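You operate a simulated robot arm through the tools that you are given. There is no shell and no other tool.

You run a simulated robot arm. Do the job below in one go: nothing can be reset, and whatever is moved stays where it is left.

Task
Tape the small purple core all round on the small round plate.
Fine: tighten the blue lever, swing the green arm in, turn the hand wheel, swing the arm out. Where these are worked on the way, their far stop is far enough and under half their travel is too little: green arm.

It is judged by the outcome, as a careful person would: the job done as asked, and still so three seconds after it is handed in. It fails if anything else is knocked over, pushed out of place, dropped, spilled or broken.

Robot
A 5-joint arm with a two-finger parallel gripper, fixed in place. Base frame: the origin is at the foot of the arm, x ahead of it, y to its left, z up; the work surface is at about z = 800. Readings come in mm, rad, newtons and seconds.
It reaches about 1134 mm from its shoulder. Its first joint turns from -2.601 to 2.601 rad. Payload 1.57 kg.
Tool frame: the origin (TCP) lies between the finger pads and is the grasp point; the fingertips stand 30 mm ahead of it; z points along the fingers, y is the line along which they close. Largest opening 110 mm; finger width 24, thickness 12; the body of the gripper, 48 by 112 mm, starts 78 mm behind the TCP.
Orientation is told as [roll, pitch, yaw] about the base's x, y, z axes, in that order, counted from this pose: with the fingers straight down and closing along the base's y, the tool's x points along the base's -x, its y along +y and its z along -z.

Tools
- The arm moves only by the tool drive_tool. Its argument "moves" is text: rows parted by semicolons, each of 7 numbers parted by spaces: the shift along the base's x, y, z in units of 250 mm (1.0 is 250 mm), then the turn, a rotation vector about the base's x, y, z in units of 45 degrees (1.0 is 45 degrees), then the gripper command, from -1 (shut) to 1 (fully open), values between in proportion. In form: x y z rx ry rz jaw; .... A call has 1 to 20 rows; each row is the pose to reach, as a shift and turn from the pose commanded when the call began. A call with a number of a shift or a turn outside -1 to 1 is refused whole. A row lasts 0.2 s, in which the tool goes at most 50 mm and 0.15 rad; a call with a longer step from one row to the next is refused whole, and so is a gripper value outside its range. Where a pose cannot be reached the arm comes as near as it can. A force on the tool above 90 N (or 10 N above the force at the start of the call, whichever is more), or a blocked arm, ends the call early, and 0.2 s more pass. Each finger travels about 153 mm/s and halts on what it meets, pressing with about 33 N; the grip force reading is that of the motor and also rises with nothing between the fingers. The clock runs only during rows and for 0.2 s after the last one: add rows that repeat a pose to give the fingers time. It gives the time, the measured TCP pose, the force on the tool (base axes), the opening and the grip force at its end, in the units of the frame above (readings bear some noise), with the torque about the TCP (base axes, N m) and any sound that the robot's microphone picked up.
- Cameras (640 x 400 px; columns grow to the right, rows downward): "scene" is fixed at [401.2, -499.8, 1531.1]; the picture's right is [0.75, -0.66, 0.00], its down [-0.43, -0.48, -0.77] and it looks along [0.51, 0.57, -0.64] (base axes); focal length 351 px, centre (320, 200). "wrist" rides on the gripper at [70, 16, -141] in the tool frame; the picture's right is [-0.23, 0.97, 0.00], its down [-0.86, -0.20, -0.48] and it looks along [-0.47, -0.11, 0.88] (tool axes); focal length 222 px, centre (320, 200). There is no depth. A picture from a camera that has moved, and an enlarged one, comes with that camera's place and axes in the base frame and with its lens.
- camera(camera): a new picture of that camera. It takes no simulated time.
- move_column(by): slides the trunk up (or, below 0, down) by that many mm; the arm rides with it, the base frame stays. It gives what a move gives, with no picture.
- enlarge(camera, box): a new picture of the part [left, top, right, bottom] of that camera's present view, enlarged. It takes no simulated time.
- job_done(): hands the job in; it is judged then, once.

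Places have to be worked out from the pictures, the camera data and where the tool is seen. Open the gripper and draw the arm clear of the work before you hand the job in, unless the task says otherwise.

The tools are called as name(argument=value, ...) on one line, values as JSON. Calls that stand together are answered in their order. drive_tool: Moves the arm, as the interface text tells. Its arguments: {"type":"object","properties":{"moves":{"type":"string"}},"required":["moves"]} The other tools are called the same way: move_column (by) slides the trunk up or down; camera (camera) takes a picture; enlarge (camera, box) takes an enlarged picture of a part of a camera's view; job_done () hands the job in.

At the start:

```text
time: 0.0
tool_pos: [672.8, 100.5, 1110.1]
tcp_rot: [-0.001, 0.001, -0.001]
wrist_force: [-0.3, 0.4, -0.2]
torque: [0.02, 0.01, 0.0]
finger_gap: 110.0
gripper_force: 0.2
trunk travel left (down, up): [-844.0, 126.0]
```

scene: 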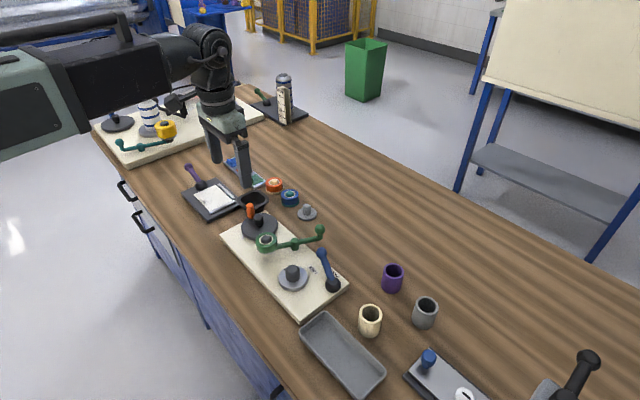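
wrist: 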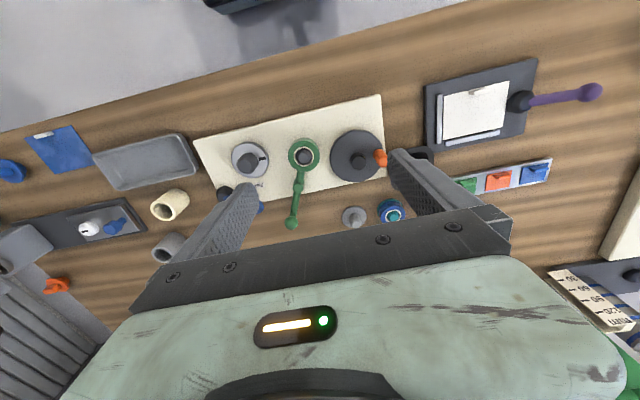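

I start by looking more closely at the bench to identify the fixture, the cores, the tape, the lever, the green arm and the hand wheel.

enlarge(camera="scene", box=[200, 160, 360, 320])

enlarge(camera="scene", box=[280, 240, 640, 400])

enlarge(camera="wrist", box=[130, 90, 450, 270])

enlarge(camera="scene", box=[80, 60, 320, 220])

```text
2.50 times, centred on (280, 240) of scene
camera zoom: at [401.2, -499.8, 1531.1], right [0.75, -0.66, 0.0], down [-0.43, -0.48, -0.77], along [0.51, 0.57, -0.64], focal length 878 px, centre (420, 100)
```

zoom: 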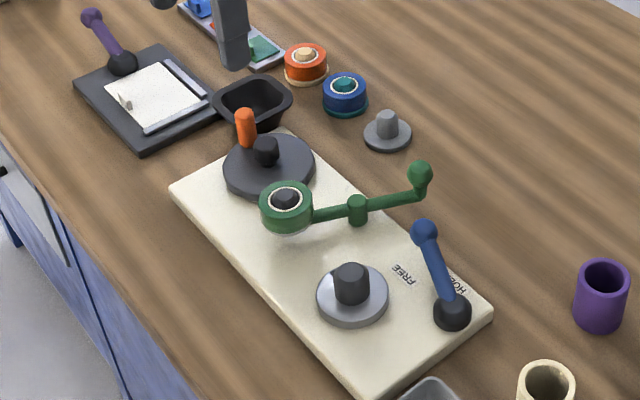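

```text
1.78 times, centred on (460, 320) of scene
camera zoom: at [401.2, -499.8, 1531.1], right [0.75, -0.66, 0.0], down [-0.43, -0.48, -0.77], along [0.51, 0.57, -0.64], focal length 624 px, centre (71, -13)
```

zoom: 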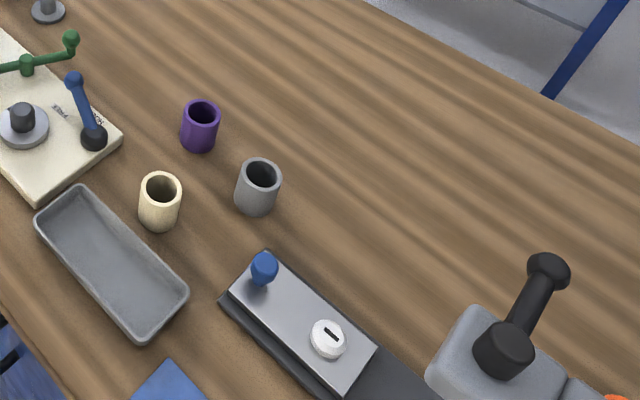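

```text
2.00 times, centred on (290, 180) of wrist
camera zoom: at [602.8, 116.3, 1251.9], right [0.23, 0.97, 0.0], down [0.86, -0.2, 0.48], along [0.47, -0.11, -0.88], focal length 444 px, centre (380, 240)
```

zoom: 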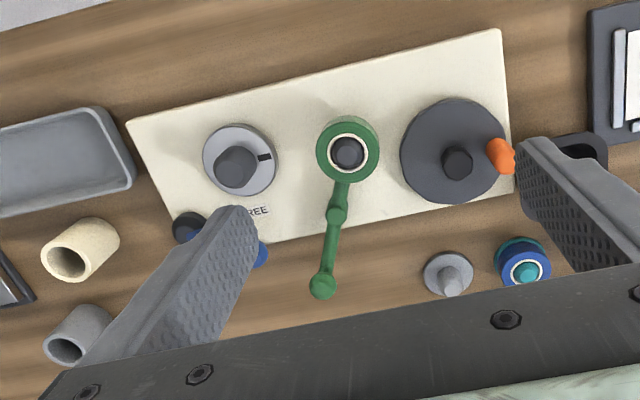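

```text
2.50 times, centred on (200, 140) of scene
camera zoom: at [401.2, -499.8, 1531.1], right [0.75, -0.66, 0.0], down [-0.43, -0.48, -0.77], along [0.51, 0.57, -0.64], focal length 878 px, centre (620, 350)
```

zoom: 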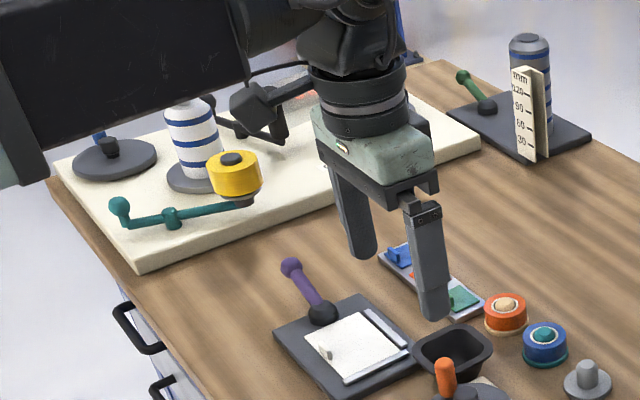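

The cream board holds the hand wheel (dark disc with an orange crank), the green arm with its tape roll, the small round plate with a spindle at about (709,-51,830), and the blue lever. The purple core stands at about (890,-215). I move high above the bench towards it to get a better wrist view.

drive_tool(moves="0.06 -0.16 0 0 0 0 1; 0.12 -0.32 0 0 0 0 1; 0.18 -0.48 0 0 0 0 1; 0.24 -0.64 0 0 0 0 1; 0.30 -0.80 0 0 0 0 1; 0.36 -0.96 0 0 0 0 1; 0.36 -1 0 0 0 0 1; 0.36 -1 0 0 0 0 1")

camera(camera="wrist")

camera(camera="scene")

```text
time: 1.8
tool_pos: [762.5, -150.4, 1110.1]
tcp_rot: [-0.001, 0.0, 0.001]
wrist_force: [-0.2, 0.5, -0.2]
torque: [-0.04, -0.01, 0.02]
finger_gap: 110.0
gripper_force: 0.0
trunk travel left (down, up): [-844.0, 126.0]
```

```text
taken
camera wrist: at [692.5, -134.3, 1251.9], right [0.23, 0.97, 0.0], down [0.86, -0.2, 0.48], along [0.47, -0.11, -0.88], focal length 222 px, centre (320, 200)
```

wrist: 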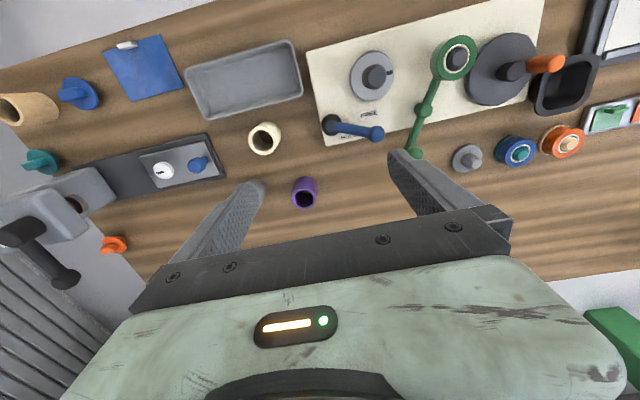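

```text
taken
```

scene: 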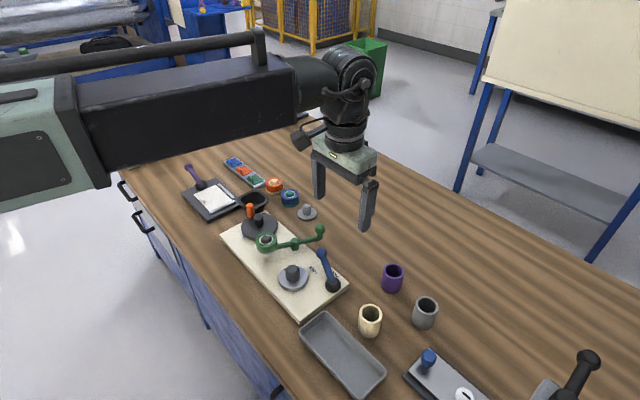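

enlarge(camera="wrist", box=[300, 20, 460, 120])

enlarge(camera="wrist", box=[230, 90, 430, 220])

enlarge(camera="wrist", box=[400, 20, 600, 180])

enlarge(camera="scene", box=[280, 230, 360, 310])

```text
4.00 times, centred on (380, 70) of wrist
camera zoom: at [692.5, -134.3, 1251.9], right [0.23, 0.97, 0.0], down [0.86, -0.2, 0.48], along [0.47, -0.11, -0.88], focal length 888 px, centre (80, 720)
```

zoom: 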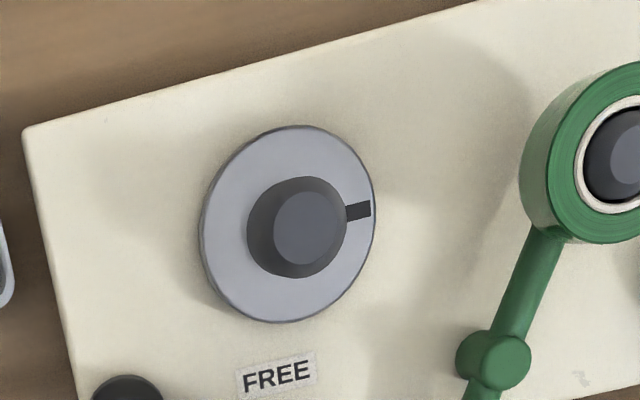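

```text
3.08 times, centred on (330, 155) of wrist
camera zoom: at [692.5, -134.3, 1251.9], right [0.23, 0.97, 0.0], down [0.86, -0.2, 0.48], along [0.47, -0.11, -0.88], focal length 684 px, centre (289, 338)
```

zoom: 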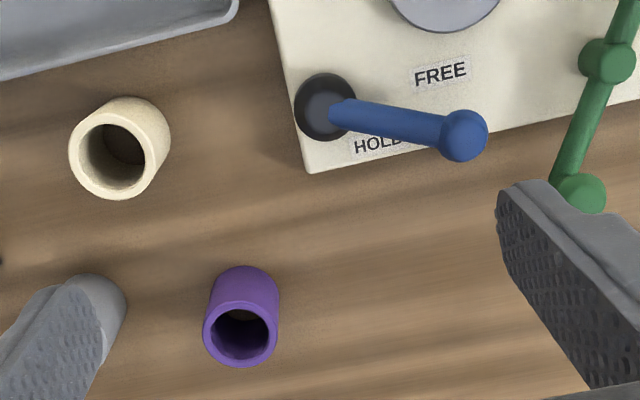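

```text
2.50 times, centred on (500, 100) of wrist
camera zoom: at [692.5, -134.3, 1251.9], right [0.23, 0.97, 0.0], down [0.86, -0.2, 0.48], along [0.47, -0.11, -0.88], focal length 555 px, centre (-130, 450)
```

zoom: 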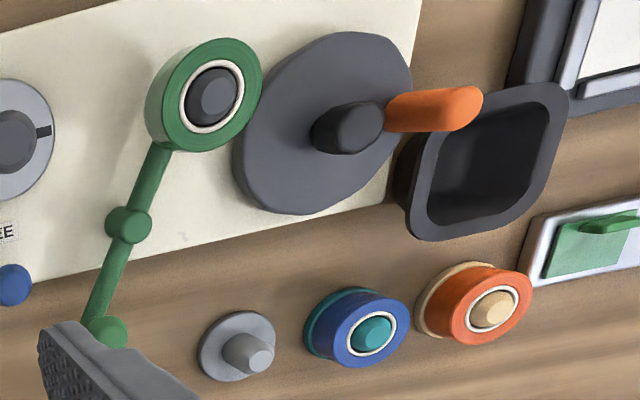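

```text
5.00 times, centred on (320, 270) of scene
camera zoom: at [401.2, -499.8, 1531.1], right [0.75, -0.66, 0.0], down [-0.43, -0.48, -0.77], along [0.51, 0.57, -0.64], focal length 1756 px, centre (320, -150)
```

zoom: 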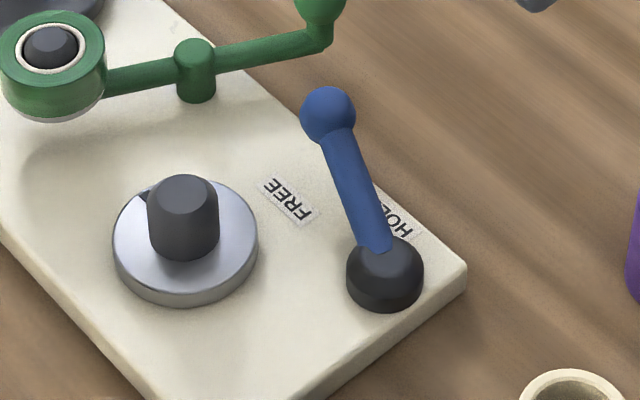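

The purple core triangulates to about (889,-213) with its top near z≈864, and the blue lever runs from its base at (769,-131) to its knob at (795,-61,871), between the FREE and HOLD labels. I move above the core and descend to z≈960 for a close look.

drive_tool(moves="0.17 -0.083 0 0 0 0 1; 0.34 -0.166 0 0 0 0 1; 0.506 -0.25 0 0 0 0 1; 0.506 -0.25 -0.2 0 0 0 1; 0.506 -0.25 -0.4 0 0 0 1; 0.506 -0.25 -0.56 0 0 0 1; 0.506 -0.25 -0.56 0 0 0 1")

camera(camera="wrist")

camera(camera="scene")

```text
time: 3.4
tool_pos: [890.4, -212.7, 1110.2]
tcp_rot: [0.0, 0.001, -0.001]
wrist_force: [-1.1, 1.0, -0.1]
torque: [-0.01, -0.02, 0.03]
finger_gap: 110.1
gripper_force: 0.1
out of reach, approached as far as the arm can: row 4, 5, 6, 7
trunk travel left (down, up): [-844.0, 126.0]
```

```text
taken
camera wrist: at [819.5, -196.4, 1251.9], right [0.23, 0.97, 0.0], down [0.86, -0.2, 0.48], along [0.47, -0.11, -0.88], focal length 222 px, centre (320, 200)
```

wrist: 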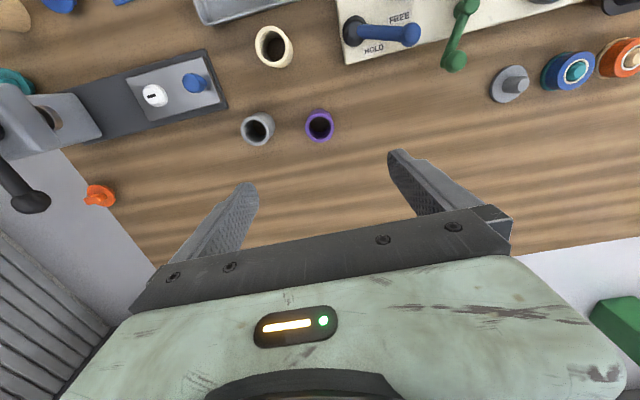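

```text
taken
```

scene: 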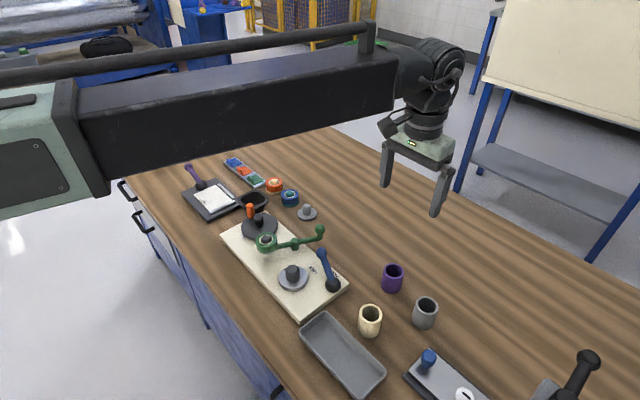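

At this radius the arm cannot go lower by itself, so I lower the trunk by 150 mm. That takes the open gripper straight down to z≈960 above the purple core.

move_column(by=-150)

camera(camera="wrist")

camera(camera="scene")

```text
time: 5.2
tool_pos: [889.9, -212.2, 960.4]
tcp_rot: [0.0, 0.0, 0.0]
wrist_force: [-0.4, -0.7, 0.2]
torque: [0.03, -0.02, -0.01]
finger_gap: 109.9
gripper_force: 0.1
trunk travel left (down, up): [-694.0, 276.0]
```

```text
taken
camera wrist: at [819.4, -196.5, 1101.9], right [0.23, 0.97, 0.0], down [0.86, -0.2, 0.48], along [0.47, -0.11, -0.88], focal length 222 px, centre (320, 200)
```

wrist: 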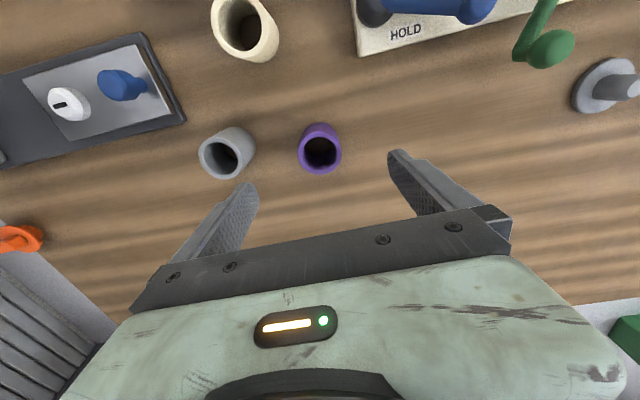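

```text
taken
```

scene: 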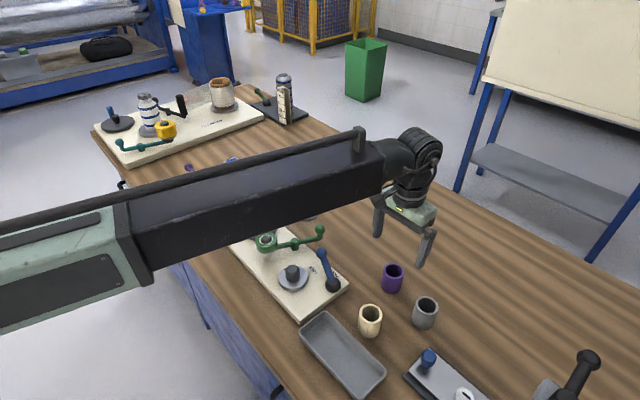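

enlarge(camera="wrist", box=[280, 110, 360, 190])

enlarge(camera="wrist", box=[340, 0, 500, 60])

enlarge(camera="scene", box=[360, 250, 440, 310])

```text
5.00 times, centred on (320, 150) of wrist
camera zoom: at [819.4, -196.5, 1101.9], right [0.23, 0.97, 0.0], down [0.86, -0.2, 0.48], along [0.47, -0.11, -0.88], focal length 1111 px, centre (320, 450)
```

zoom: 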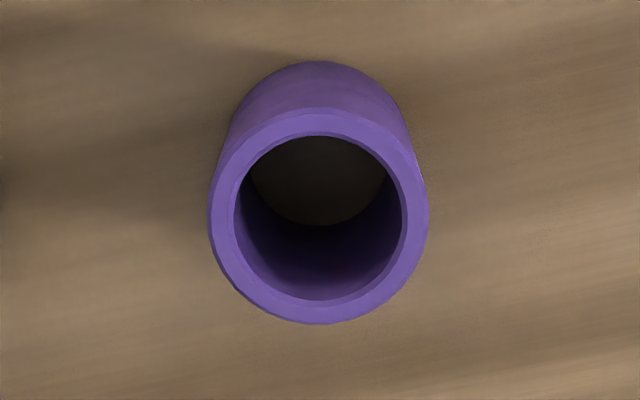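

```text
4.00 times, centred on (420, 30) of wrist
camera zoom: at [819.4, -196.5, 1101.9], right [0.23, 0.97, 0.0], down [0.86, -0.2, 0.48], along [0.47, -0.11, -0.88], focal length 888 px, centre (-80, 880)
```

zoom: 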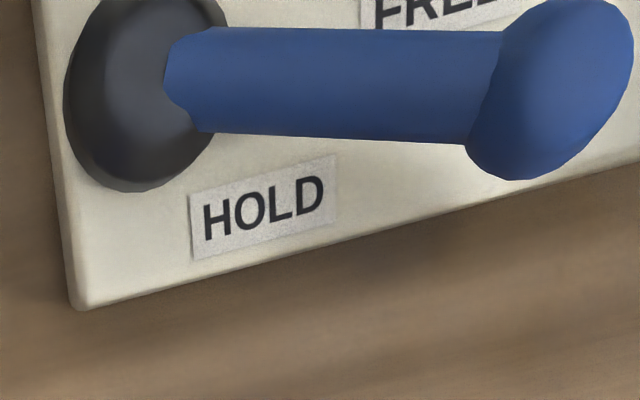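

```text
6.67 times, centred on (400, 280) of scene
camera zoom: at [401.2, -499.8, 1531.1], right [0.75, -0.66, 0.0], down [-0.43, -0.48, -0.77], along [0.51, 0.57, -0.64], focal length 2342 px, centre (-213, -333)
```

zoom: 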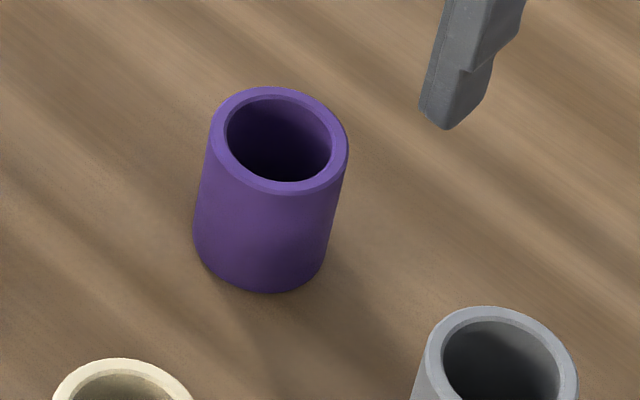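

The core's rim is at about (891,-213.7), top z≈860, with an outer diameter of ~50 and a bore of ~37. I raise the arm slightly for slack, centre it, and narrow the fingers to ~80 mm before lowering with the trunk.

drive_tool(moves="0.003 -0.003 0.13 0 0 0 0.45; 0.006 -0.006 0.27 0 0 0 0.45; 0.006 -0.006 0.4 0 0 0 0.45; 0.006 -0.006 0.4 0 0 0 0.45")

move_column(by=-150)

enlarge(camera="wrist", box=[220, 100, 420, 225])

enlarge(camera="scene", box=[340, 200, 460, 320])

```text
time: 6.2
tool_pos: [889.4, -212.7, 960.5]
tcp_rot: [0.0, -0.001, 0.001]
wrist_force: [0.4, -0.2, 0.2]
torque: [0.04, -0.02, 0.0]
finger_gap: 80.0
gripper_force: 0.1
out of reach, approached as far as the arm can: row 1, 2, 3, 4
trunk travel left (down, up): [-694.0, 276.0]
```

```text
time: 7.6
tool_pos: [890.4, -212.4, 829.2]
tcp_rot: [-0.001, -0.02, 0.001]
wrist_force: [-3.6, -0.3, 70.7]
torque: [1.12, 0.93, 0.24]
finger_gap: 79.8
gripper_force: 0.0
trunk travel left (down, up): [-556.0, 414.0]
stopped: the force on the tool passed its limit at 129 N (the readings are from after the stop); the commanded pose is now the measured one
```

```text
3.20 times, centred on (320, 162) of wrist
camera zoom: at [816.3, -196.3, 970.1], right [0.23, 0.97, 0.0], down [0.85, -0.2, 0.49], along [0.48, -0.11, -0.87], focal length 711 px, centre (320, 320)
```

zoom: 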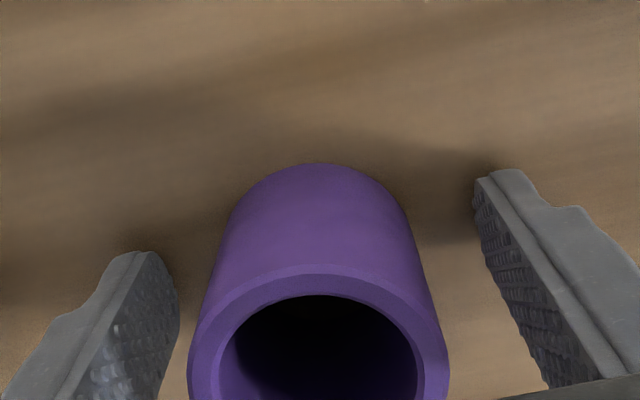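

```text
3.33 times, centred on (400, 260) of scene
camera zoom: at [401.2, -499.8, 1531.1], right [0.75, -0.66, 0.0], down [-0.43, -0.48, -0.77], along [0.51, 0.57, -0.64], focal length 1171 px, centre (53, 0)
```

zoom: 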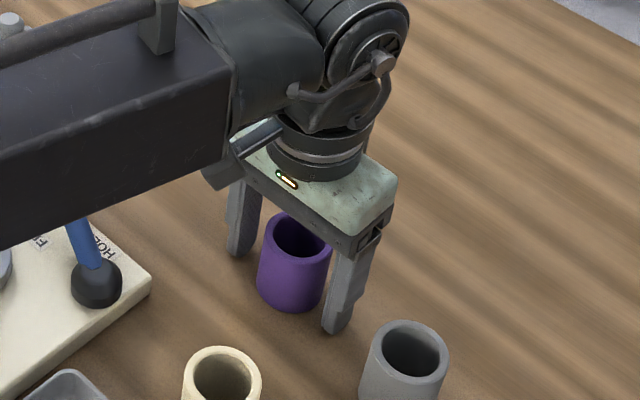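

The upward arm move was out of reach, so the trunk move brought the fingertips lightly onto the table either side of the core, and the core was not touched. I raise the trunk 15 mm to relieve this.

move_column(by=15)

```text
time: 8.2
tool_pos: [894.9, -213.5, 836.6]
tcp_rot: [-0.001, -0.014, -0.001]
wrist_force: [0.6, 1.2, 0.5]
torque: [0.02, 0.0, 0.0]
finger_gap: 79.8
gripper_force: 0.1
trunk travel left (down, up): [-571.0, 399.0]
```

The readings show free contact (force ≈0) at (895,-213.5,837) with a slight tilt. I correct the position to about x=891, z≈843 and remove the tilt.

drive_tool(moves="-0.016 0 0.025 0 0.018 0 0.45; -0.016 0 0.025 0 0.018 0 0.45")

camera(camera="wrist")

```text
time: 8.8
tool_pos: [890.4, -213.8, 838.0]
tcp_rot: [-0.001, 0.0, -0.001]
wrist_force: [-0.4, 0.6, -0.1]
torque: [-0.01, 0.01, 0.03]
finger_gap: 80.2
gripper_force: 0.0
out of reach, approached as far as the arm can: row 1, 2
trunk travel left (down, up): [-571.0, 399.0]
```

```text
taken
camera wrist: at [820.2, -197.3, 979.3], right [0.23, 0.97, 0.0], down [0.86, -0.2, 0.48], along [0.47, -0.11, -0.88], focal length 222 px, centre (320, 200)
```

wrist: 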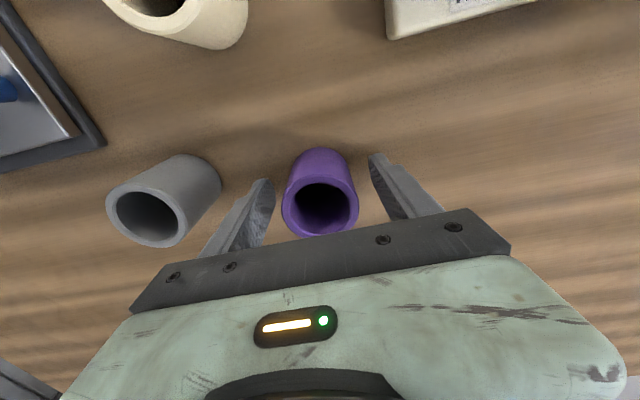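

The core sits centred between the fingers at (890.4,-213.8,838). I raise the trunk 6 mm for a slightly higher grip, and will then close.

move_column(by=6)

```text
time: 9.4
tool_pos: [890.9, -213.1, 842.8]
tcp_rot: [0.0, -0.002, 0.0]
wrist_force: [0.7, 0.6, 0.5]
torque: [0.02, 0.0, -0.03]
finger_gap: 79.8
gripper_force: 0.0
trunk travel left (down, up): [-577.0, 393.0]
```

Position is (890.9,-213.1,842.8), level and unloaded; I close the fingers on the core.

drive_tool(moves="0 0 0 0 0 0 -0.3; 0 0 0 0 0 0 -0.3; 0 0 0 0 0 0 -0.3; 0 0 0 0 0 0 -0.3")

```text
time: 10.4
tool_pos: [890.3, -213.3, 844.1]
tcp_rot: [0.0, -0.001, 0.0]
wrist_force: [0.2, -0.1, 0.2]
torque: [0.02, 0.03, 0.01]
finger_gap: 48.9
gripper_force: 32.5
trunk travel left (down, up): [-577.0, 393.0]
```

The fingers stopped at 48.9 mm with 32.5 N, so the core is held. I lift with the trunk.

move_column(by=120)

camera(camera="wrist")

camera(camera="scene")

```text
time: 11.9
tool_pos: [890.7, -213.6, 963.8]
tcp_rot: [0.001, 0.0, 0.0]
wrist_force: [-0.1, -0.4, 0.4]
torque: [-0.01, 0.01, 0.03]
finger_gap: 48.9
gripper_force: 32.8
trunk travel left (down, up): [-697.0, 273.0]
```

```text
taken
camera wrist: at [820.3, -197.2, 1105.2], right [0.23, 0.97, 0.0], down [0.86, -0.2, 0.48], along [0.47, -0.11, -0.88], focal length 222 px, centre (320, 200)
```

wrist: 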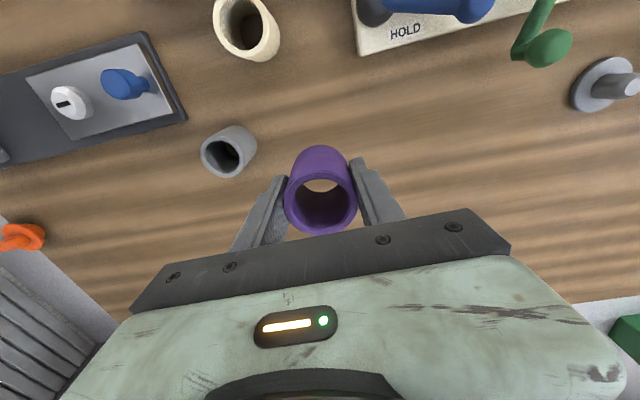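

```text
taken
```

scene: 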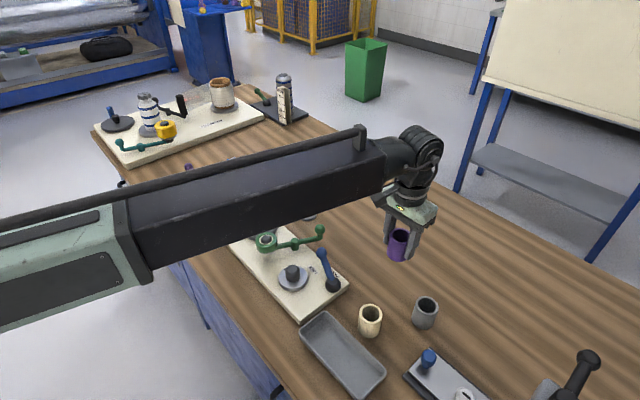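

enlarge(camera="wrist", box=[270, 130, 370, 250])

```text
3.33 times, centred on (320, 190) of wrist
camera zoom: at [820.3, -197.2, 1105.2], right [0.23, 0.97, 0.0], down [0.86, -0.2, 0.48], along [0.47, -0.11, -0.88], focal length 740 px, centre (320, 233)
```

zoom: 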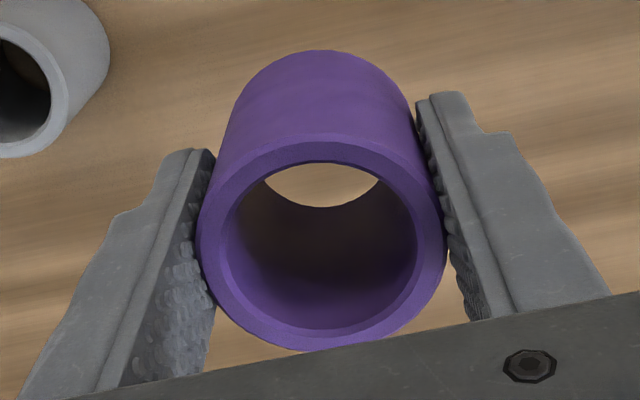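

The core is centred on the TCP (rim about 15 mm above it, bottom about 45 mm below). I carry it at this height to above the plate spindle at (709.5,-50).

drive_tool(moves="-0.12 0.109 0 0 0 0 -0.3; -0.242 0.218 0 0 0 0 -0.3; -0.363 0.327 0 0 0 0 -0.3; -0.484 0.436 0 0 0 0 -0.3; -0.605 0.545 0 0 0 0 -0.3; -0.725 0.654 0 0 0 0 -0.3; -0.725 0.654 0 0 0 0 -0.3")

camera(camera="wrist")

camera(camera="scene")

```text
time: 13.5
tool_pos: [709.8, -48.2, 963.9]
tcp_rot: [-0.001, 0.0, -0.002]
wrist_force: [0.2, -0.5, -0.6]
torque: [-0.02, 0.01, 0.0]
finger_gap: 48.9
gripper_force: 32.3
trunk travel left (down, up): [-697.0, 273.0]
```

```text
taken
camera wrist: at [639.1, -32.9, 1105.4], right [0.23, 0.97, 0.0], down [0.85, -0.2, 0.48], along [0.47, -0.11, -0.88], focal length 222 px, centre (320, 200)
```

wrist: 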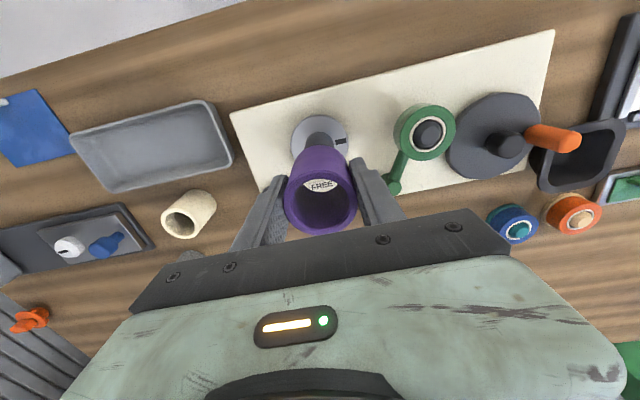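

```text
taken
```

scene: 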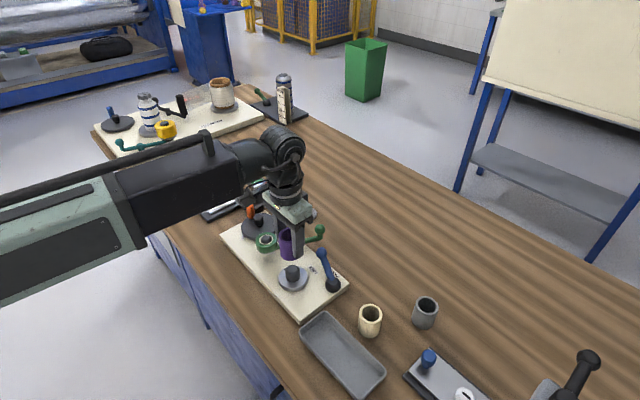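

enlarge(camera="wrist", box=[280, 100, 360, 150])

enlarge(camera="scene", box=[260, 210, 340, 300])

```text
8.00 times, centred on (320, 125) of wrist
camera zoom: at [639.1, -32.9, 1105.4], right [0.23, 0.97, 0.0], down [0.85, -0.2, 0.48], along [0.47, -0.11, -0.88], focal length 1777 px, centre (320, 800)
```

zoom: 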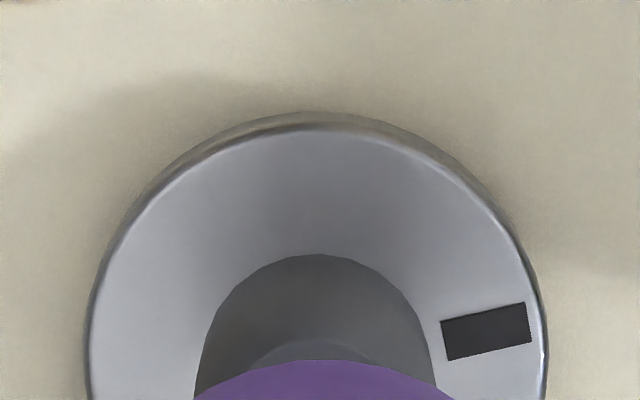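

```text
4.44 times, centred on (300, 255) of scene
camera zoom: at [401.2, -499.8, 1531.1], right [0.75, -0.66, 0.0], down [-0.43, -0.48, -0.77], along [0.51, 0.57, -0.64], focal length 1561 px, centre (409, -44)
```

zoom: 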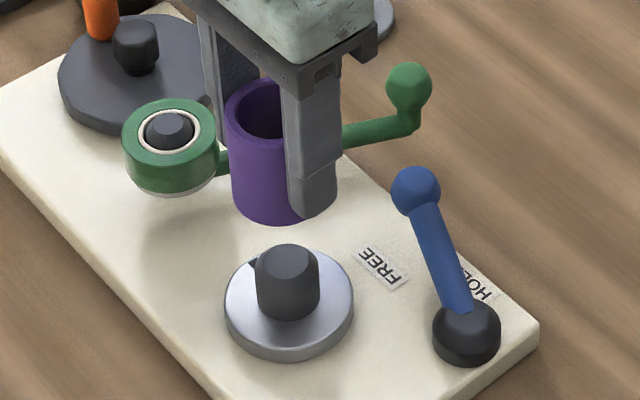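

The spindle has a chamfered top and, from this view, sits at about (710,-50.1), so the core is ~1 mm off. I let the arm settle to see how the measured pose compares.

drive_tool(moves="0 0 0 0 0 0 -0.3; 0 0 0 0 0 0 -0.3")

enlarge(camera="wrist", box=[280, 100, 360, 150])

```text
time: 14.1
tool_pos: [708.9, -49.6, 964.4]
tcp_rot: [0.0, 0.001, 0.001]
wrist_force: [-0.5, 0.3, -0.4]
torque: [0.0, 0.0, -0.01]
finger_gap: 48.7
gripper_force: 33.3
trunk travel left (down, up): [-697.0, 273.0]
```

```text
8.00 times, centred on (320, 125) of wrist
camera zoom: at [639.3, -33.3, 1105.3], right [0.23, 0.97, 0.0], down [0.86, -0.2, 0.48], along [0.47, -0.11, -0.88], focal length 1777 px, centre (320, 800)
```

zoom: 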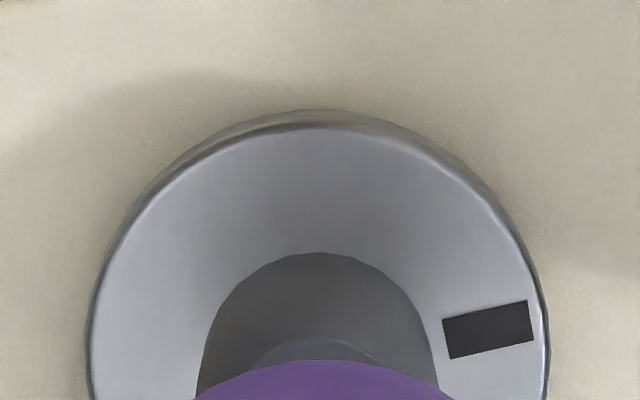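

Settled at (709.3,-49.3,964.3). I shift by (+0.6,-0.8) mm and lower 40 mm so the core's bottom comes close to the spindle top, then check alignment.

drive_tool(moves="0.0024 -0.0032 -0.08 0 0 0 -0.3; 0.0024 -0.0032 -0.16 0 0 0 -0.3; 0.0024 -0.0032 -0.16 0 0 0 -0.3; 0.0024 -0.0032 -0.16 0 0 0 -0.3")

enlarge(camera="wrist", box=[240, 80, 400, 240])

enlarge(camera="scene", box=[260, 230, 330, 300])

```text
time: 15.1
tool_pos: [709.1, -49.3, 964.8]
tcp_rot: [0.0, -0.002, -0.001]
wrist_force: [-0.6, 0.1, 0.4]
torque: [-0.01, -0.04, -0.02]
finger_gap: 48.7
gripper_force: 33.2
out of reach, approached as far as the arm can: row 1, 2, 3, 4
trunk travel left (down, up): [-697.0, 273.0]
```

```text
2.50 times, centred on (320, 160) of wrist
camera zoom: at [639.3, -33.3, 1105.3], right [0.23, 0.97, 0.0], down [0.86, -0.2, 0.48], along [0.47, -0.11, -0.88], focal length 555 px, centre (320, 300)
```

zoom: 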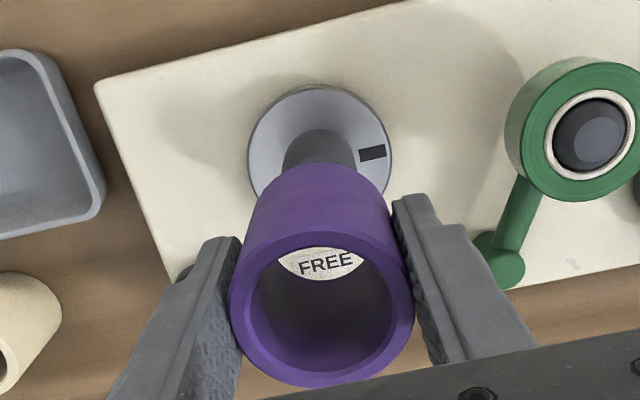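

```text
5.71 times, centred on (295, 265) of scene
camera zoom: at [401.2, -499.8, 1531.1], right [0.75, -0.66, 0.0], down [-0.43, -0.48, -0.77], along [0.51, 0.57, -0.64], focal length 2007 px, centre (463, -171)
```

zoom: 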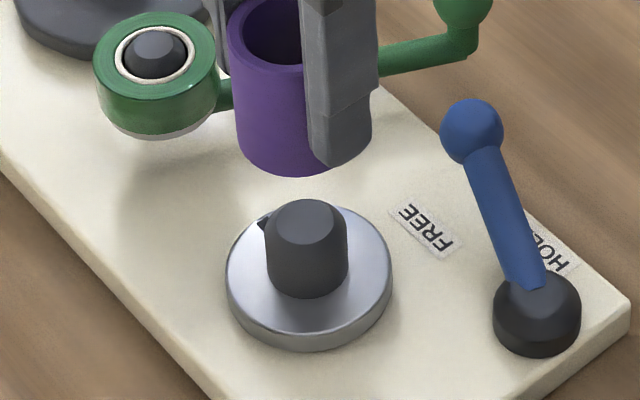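

The arm itself has no vertical freedom here (z is set by the trunk only). I make the small xy correction alone and will use the trunk for height.

drive_tool(moves="0.0024 -0.0032 0 0 0 0 -0.3; 0.0024 -0.0032 0 0 0 0 -0.3")

```text
time: 15.7
tool_pos: [710.1, -50.3, 963.6]
tcp_rot: [0.001, 0.001, 0.0]
wrist_force: [-0.4, 0.2, -1.6]
torque: [-0.03, 0.03, -0.01]
finger_gap: 48.7
gripper_force: 32.8
trunk travel left (down, up): [-697.0, 273.0]
```

Now at (710,-50.3). I lower the trunk 45 mm so the core's bottom is just above the spindle top (~862).

move_column(by=-45)

enlarge(camera="wrist", box=[240, 80, 400, 240])

enlarge(camera="scene", box=[260, 230, 330, 300])

```text
time: 16.6
tool_pos: [710.0, -50.4, 920.3]
tcp_rot: [-0.001, 0.0, 0.0]
wrist_force: [0.5, 0.9, -0.8]
torque: [-0.03, 0.01, -0.01]
finger_gap: 48.9
gripper_force: 32.4
trunk travel left (down, up): [-652.0, 318.0]
```

```text
2.50 times, centred on (320, 160) of wrist
camera zoom: at [639.9, -34.0, 1060.3], right [0.23, 0.97, 0.0], down [0.86, -0.2, 0.48], along [0.47, -0.11, -0.88], focal length 555 px, centre (320, 300)
```

zoom: 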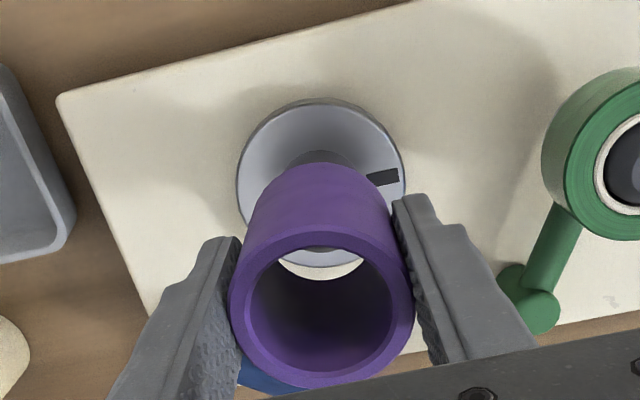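

```text
5.71 times, centred on (295, 265) of scene
camera zoom: at [401.2, -499.8, 1531.1], right [0.75, -0.66, 0.0], down [-0.43, -0.48, -0.77], along [0.51, 0.57, -0.64], focal length 2007 px, centre (463, -171)
```

zoom: 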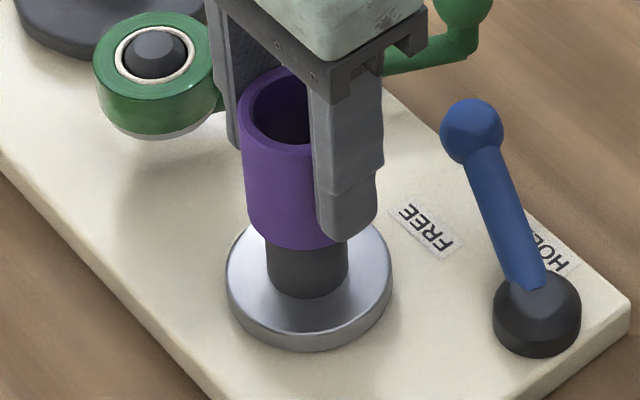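

The disc centre projects to within ~0.3 mm of the core axis in both directions. I lower 25 mm so the core slips over the spindle, watching the force.

move_column(by=-25)

enlarge(camera="scene", box=[260, 230, 330, 300])

```text
time: 17.3
tool_pos: [709.5, -49.7, 893.6]
tcp_rot: [-0.001, -0.001, 0.002]
wrist_force: [-2.6, 1.1, -0.2]
torque: [0.0, 0.04, 0.03]
finger_gap: 48.4
gripper_force: 33.1
trunk travel left (down, up): [-627.0, 343.0]
```

```text
5.71 times, centred on (295, 265) of scene
camera zoom: at [401.2, -499.8, 1531.1], right [0.75, -0.66, 0.0], down [-0.43, -0.48, -0.77], along [0.51, 0.57, -0.64], focal length 2007 px, centre (463, -171)
```

zoom: 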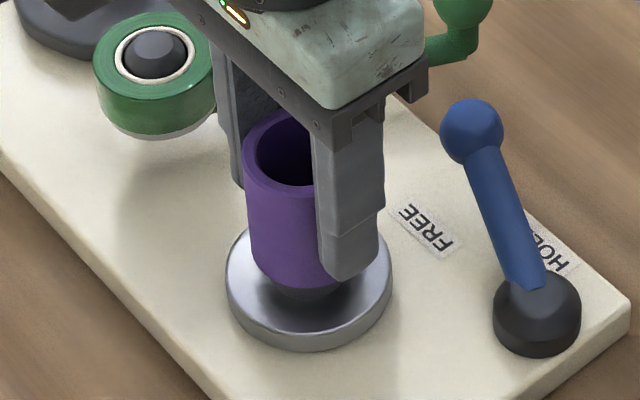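

The core is sliding over the spindle with almost no side force. I lower 12 mm more, then in small steps until it seats.

move_column(by=-12)

enlarge(camera="scene", box=[260, 230, 330, 300])

```text
time: 17.9
tool_pos: [710.7, -50.1, 883.1]
tcp_rot: [0.0, 0.0, 0.0]
wrist_force: [-2.6, 0.8, -1.9]
torque: [0.02, 0.05, 0.0]
finger_gap: 49.0
gripper_force: 32.5
trunk travel left (down, up): [-615.0, 355.0]
```

```text
5.71 times, centred on (295, 265) of scene
camera zoom: at [401.2, -499.8, 1531.1], right [0.75, -0.66, 0.0], down [-0.43, -0.48, -0.77], along [0.51, 0.57, -0.64], focal length 2007 px, centre (463, -171)
```

zoom: 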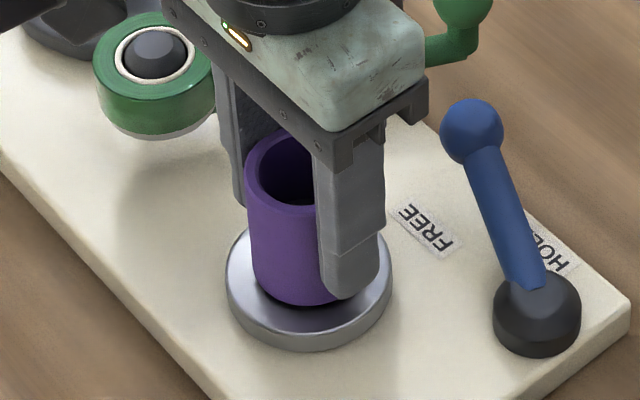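

Still a small gap with little force; I lower 4 mm.

move_column(by=-4)

enlarge(camera="scene", box=[270, 250, 320, 300])

```text
time: 18.4
tool_pos: [710.4, -49.9, 878.6]
tcp_rot: [0.0, -0.002, 0.0]
wrist_force: [1.6, -0.2, 12.4]
torque: [0.18, -0.19, -0.07]
finger_gap: 48.9
gripper_force: 33.0
trunk travel left (down, up): [-611.0, 359.0]
```

```text
8.00 times, centred on (295, 275) of scene
camera zoom: at [401.2, -499.8, 1531.1], right [0.75, -0.66, 0.0], down [-0.43, -0.48, -0.77], along [0.51, 0.57, -0.64], focal length 2810 px, centre (520, -400)
```

zoom: 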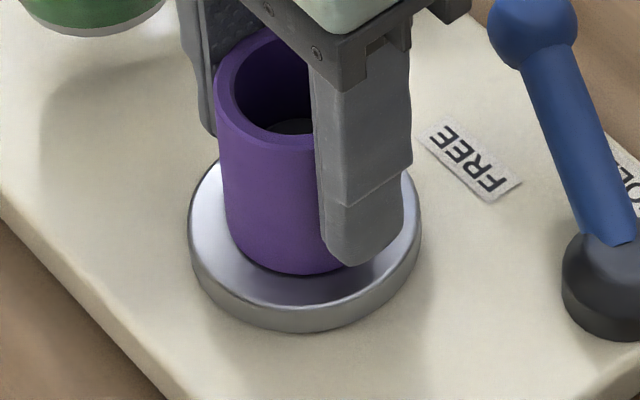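

A 12 N upward force and the picture show the core seated on the plate. I open the fingers to ~78 mm.

drive_tool(moves="0 0 0 0 0 0 0.42; 0 0 0 0 0 0 0.42; 0 0 0 0 0 0 0.42")

enlarge(camera="wrist", box=[220, 90, 420, 250])

```text
time: 19.2
tool_pos: [710.3, -50.7, 878.7]
tcp_rot: [-0.001, -0.001, 0.002]
wrist_force: [-0.1, 0.1, 0.3]
torque: [-0.03, 0.0, -0.03]
finger_gap: 78.2
gripper_force: 0.0
trunk travel left (down, up): [-611.0, 359.0]
```

```text
2.50 times, centred on (320, 170) of wrist
camera zoom: at [640.0, -34.0, 1019.3], right [0.23, 0.97, 0.0], down [0.86, -0.2, 0.48], along [0.47, -0.11, -0.88], focal length 555 px, centre (320, 275)
```

zoom: 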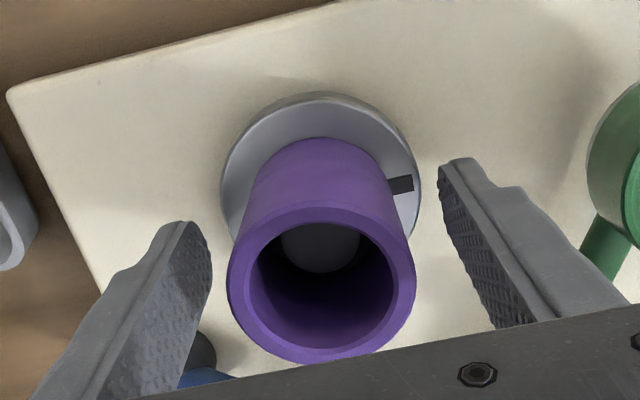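

The core is released and standing on the plate. I raise the trunk 100 mm to clear everything.

move_column(by=100)

camera(camera="wrist")

enlarge(camera="scene", box=[210, 180, 370, 320])

```text
time: 20.6
tool_pos: [710.0, -49.8, 978.0]
tcp_rot: [0.0, 0.0, -0.001]
wrist_force: [0.5, -0.6, -0.1]
torque: [-0.04, 0.0, 0.0]
finger_gap: 78.2
gripper_force: 0.0
trunk travel left (down, up): [-711.0, 259.0]
```

```text
taken
camera wrist: at [640.0, -34.0, 1119.3], right [0.23, 0.97, 0.0], down [0.86, -0.2, 0.48], along [0.47, -0.11, -0.88], focal length 222 px, centre (320, 200)
```

wrist: 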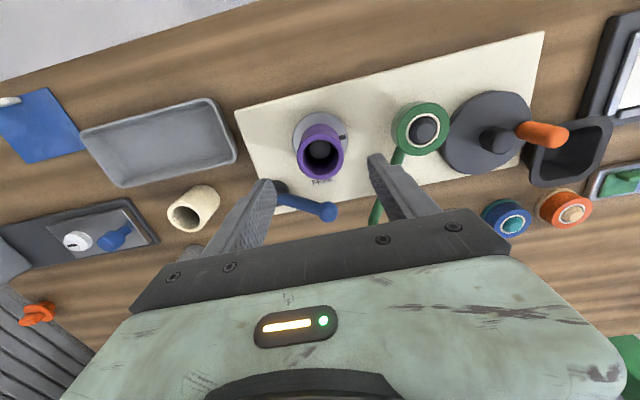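

```text
2.86 times, centred on (290, 250) of scene
camera zoom: at [401.2, -499.8, 1531.1], right [0.75, -0.66, 0.0], down [-0.43, -0.48, -0.77], along [0.51, 0.57, -0.64], focal length 1004 px, centre (406, 57)
```

zoom: 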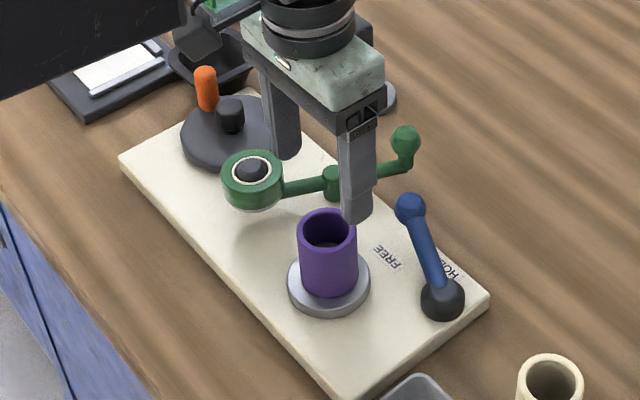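

The core stands alone and upright on the plate. Next is the lever: I close the fingers and move to (757,-62), between core and lever, still high.

drive_tool(moves="0.09 -0.02 0 0 0 0 -1; 0.188 -0.048 0 0 0 0 -1; 0.188 -0.048 0 0 0 0 -1; 0.188 -0.048 0 0 0 0 -1")

camera(camera="wrist")

enlarge(camera="scene", box=[260, 200, 360, 300])

```text
time: 21.6
tool_pos: [756.9, -62.6, 978.1]
tcp_rot: [0.0, 0.001, 0.001]
wrist_force: [0.5, 0.3, 0.2]
torque: [-0.04, 0.01, 0.0]
finger_gap: 0.0
gripper_force: 21.6
trunk travel left (down, up): [-711.0, 259.0]
```

```text
taken
camera wrist: at [686.3, -46.1, 1119.4], right [0.23, 0.97, 0.0], down [0.85, -0.2, 0.48], along [0.47, -0.11, -0.88], focal length 222 px, centre (320, 200)
```

wrist: 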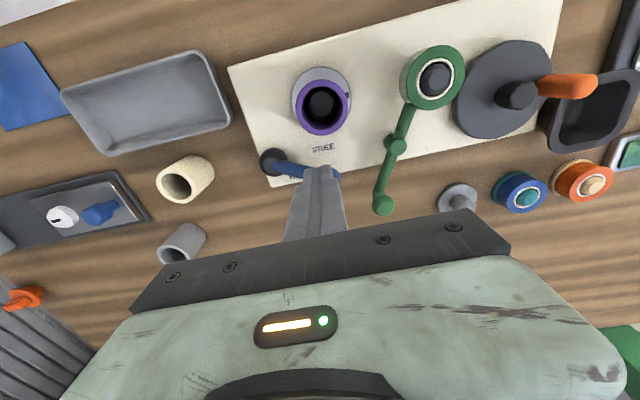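

```text
4.00 times, centred on (310, 250) of scene
camera zoom: at [401.2, -499.8, 1531.1], right [0.75, -0.66, 0.0], down [-0.43, -0.48, -0.77], along [0.51, 0.57, -0.64], focal length 1405 px, centre (360, 0)
```

zoom: 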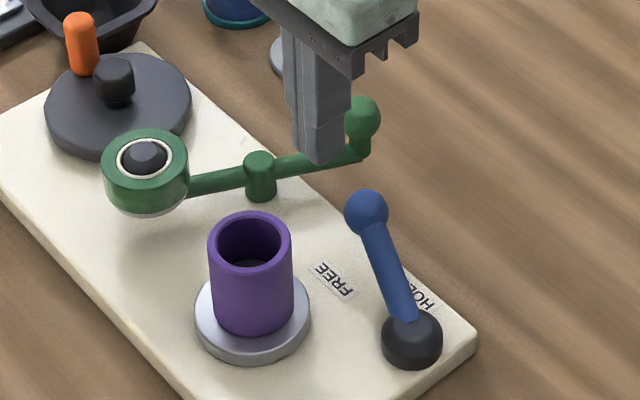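

Fingers closed, above (757,-62). I lower 60 mm first and check clearance to the lever and core.

move_column(by=-60)

enlarge(camera="scene", box=[260, 200, 360, 300])

enlarge(camera="wrist", box=[240, 100, 400, 220])

```text
time: 22.6
tool_pos: [755.9, -62.3, 919.1]
tcp_rot: [0.0, 0.0, 0.0]
wrist_force: [0.2, 0.5, -0.3]
torque: [-0.02, 0.0, 0.0]
finger_gap: 0.1
gripper_force: 20.9
trunk travel left (down, up): [-651.0, 319.0]
```

```text
4.00 times, centred on (310, 250) of scene
camera zoom: at [401.2, -499.8, 1531.1], right [0.75, -0.66, 0.0], down [-0.43, -0.48, -0.77], along [0.51, 0.57, -0.64], focal length 1405 px, centre (360, 0)
```

zoom: 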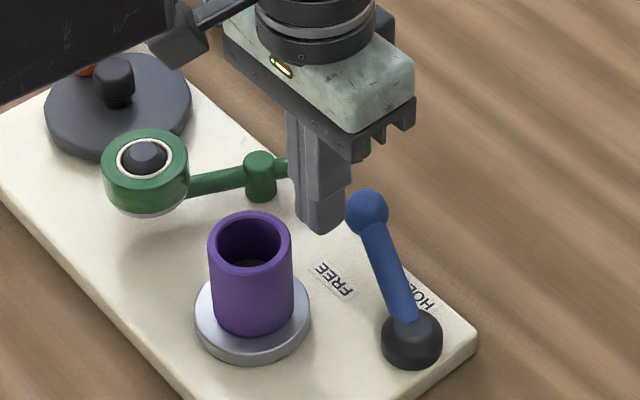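

```text
3.33 times, centred on (320, 160) of wrist
camera zoom: at [686.3, -46.0, 1059.4], right [0.23, 0.97, 0.0], down [0.85, -0.2, 0.48], along [0.47, -0.11, -0.88], focal length 740 px, centre (320, 333)
```

zoom: 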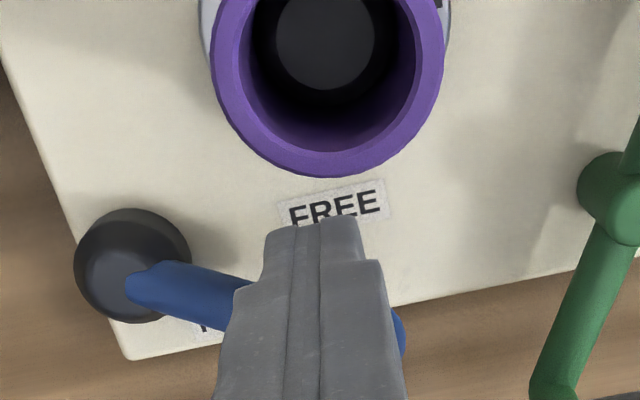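

The fingertip is clear between core and lever. I lower another 40 mm so the tip (≈849) sits below knob height.

move_column(by=-40)

enlarge(camera="scene", box=[260, 200, 360, 300])

enlarge(camera="wrist", box=[240, 100, 400, 220])

```text
time: 23.4
tool_pos: [756.5, -61.7, 877.6]
tcp_rot: [0.0, 0.0, 0.0]
wrist_force: [0.5, -0.7, 0.4]
torque: [-0.01, 0.01, 0.02]
finger_gap: 0.0
gripper_force: 21.6
trunk travel left (down, up): [-611.0, 359.0]
```

```text
4.00 times, centred on (310, 250) of scene
camera zoom: at [401.2, -499.8, 1531.1], right [0.75, -0.66, 0.0], down [-0.43, -0.48, -0.77], along [0.51, 0.57, -0.64], focal length 1405 px, centre (360, 0)
```

zoom: 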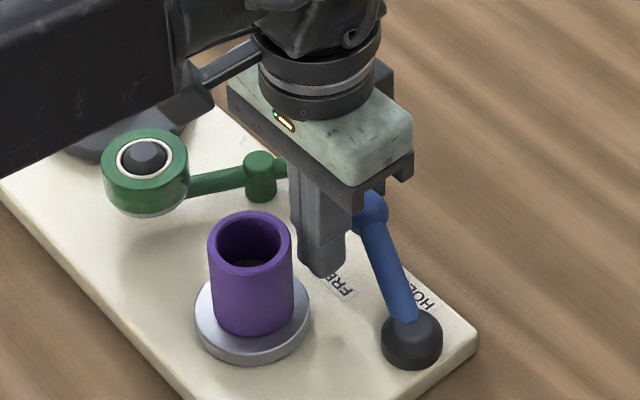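

```text
3.33 times, centred on (320, 160) of wrist
camera zoom: at [686.3, -46.0, 1019.3], right [0.23, 0.97, 0.0], down [0.85, -0.2, 0.48], along [0.47, -0.11, -0.88], focal length 740 px, centre (320, 333)
```

zoom: 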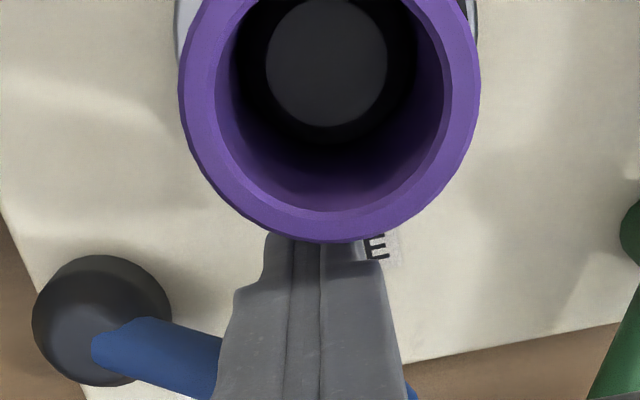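

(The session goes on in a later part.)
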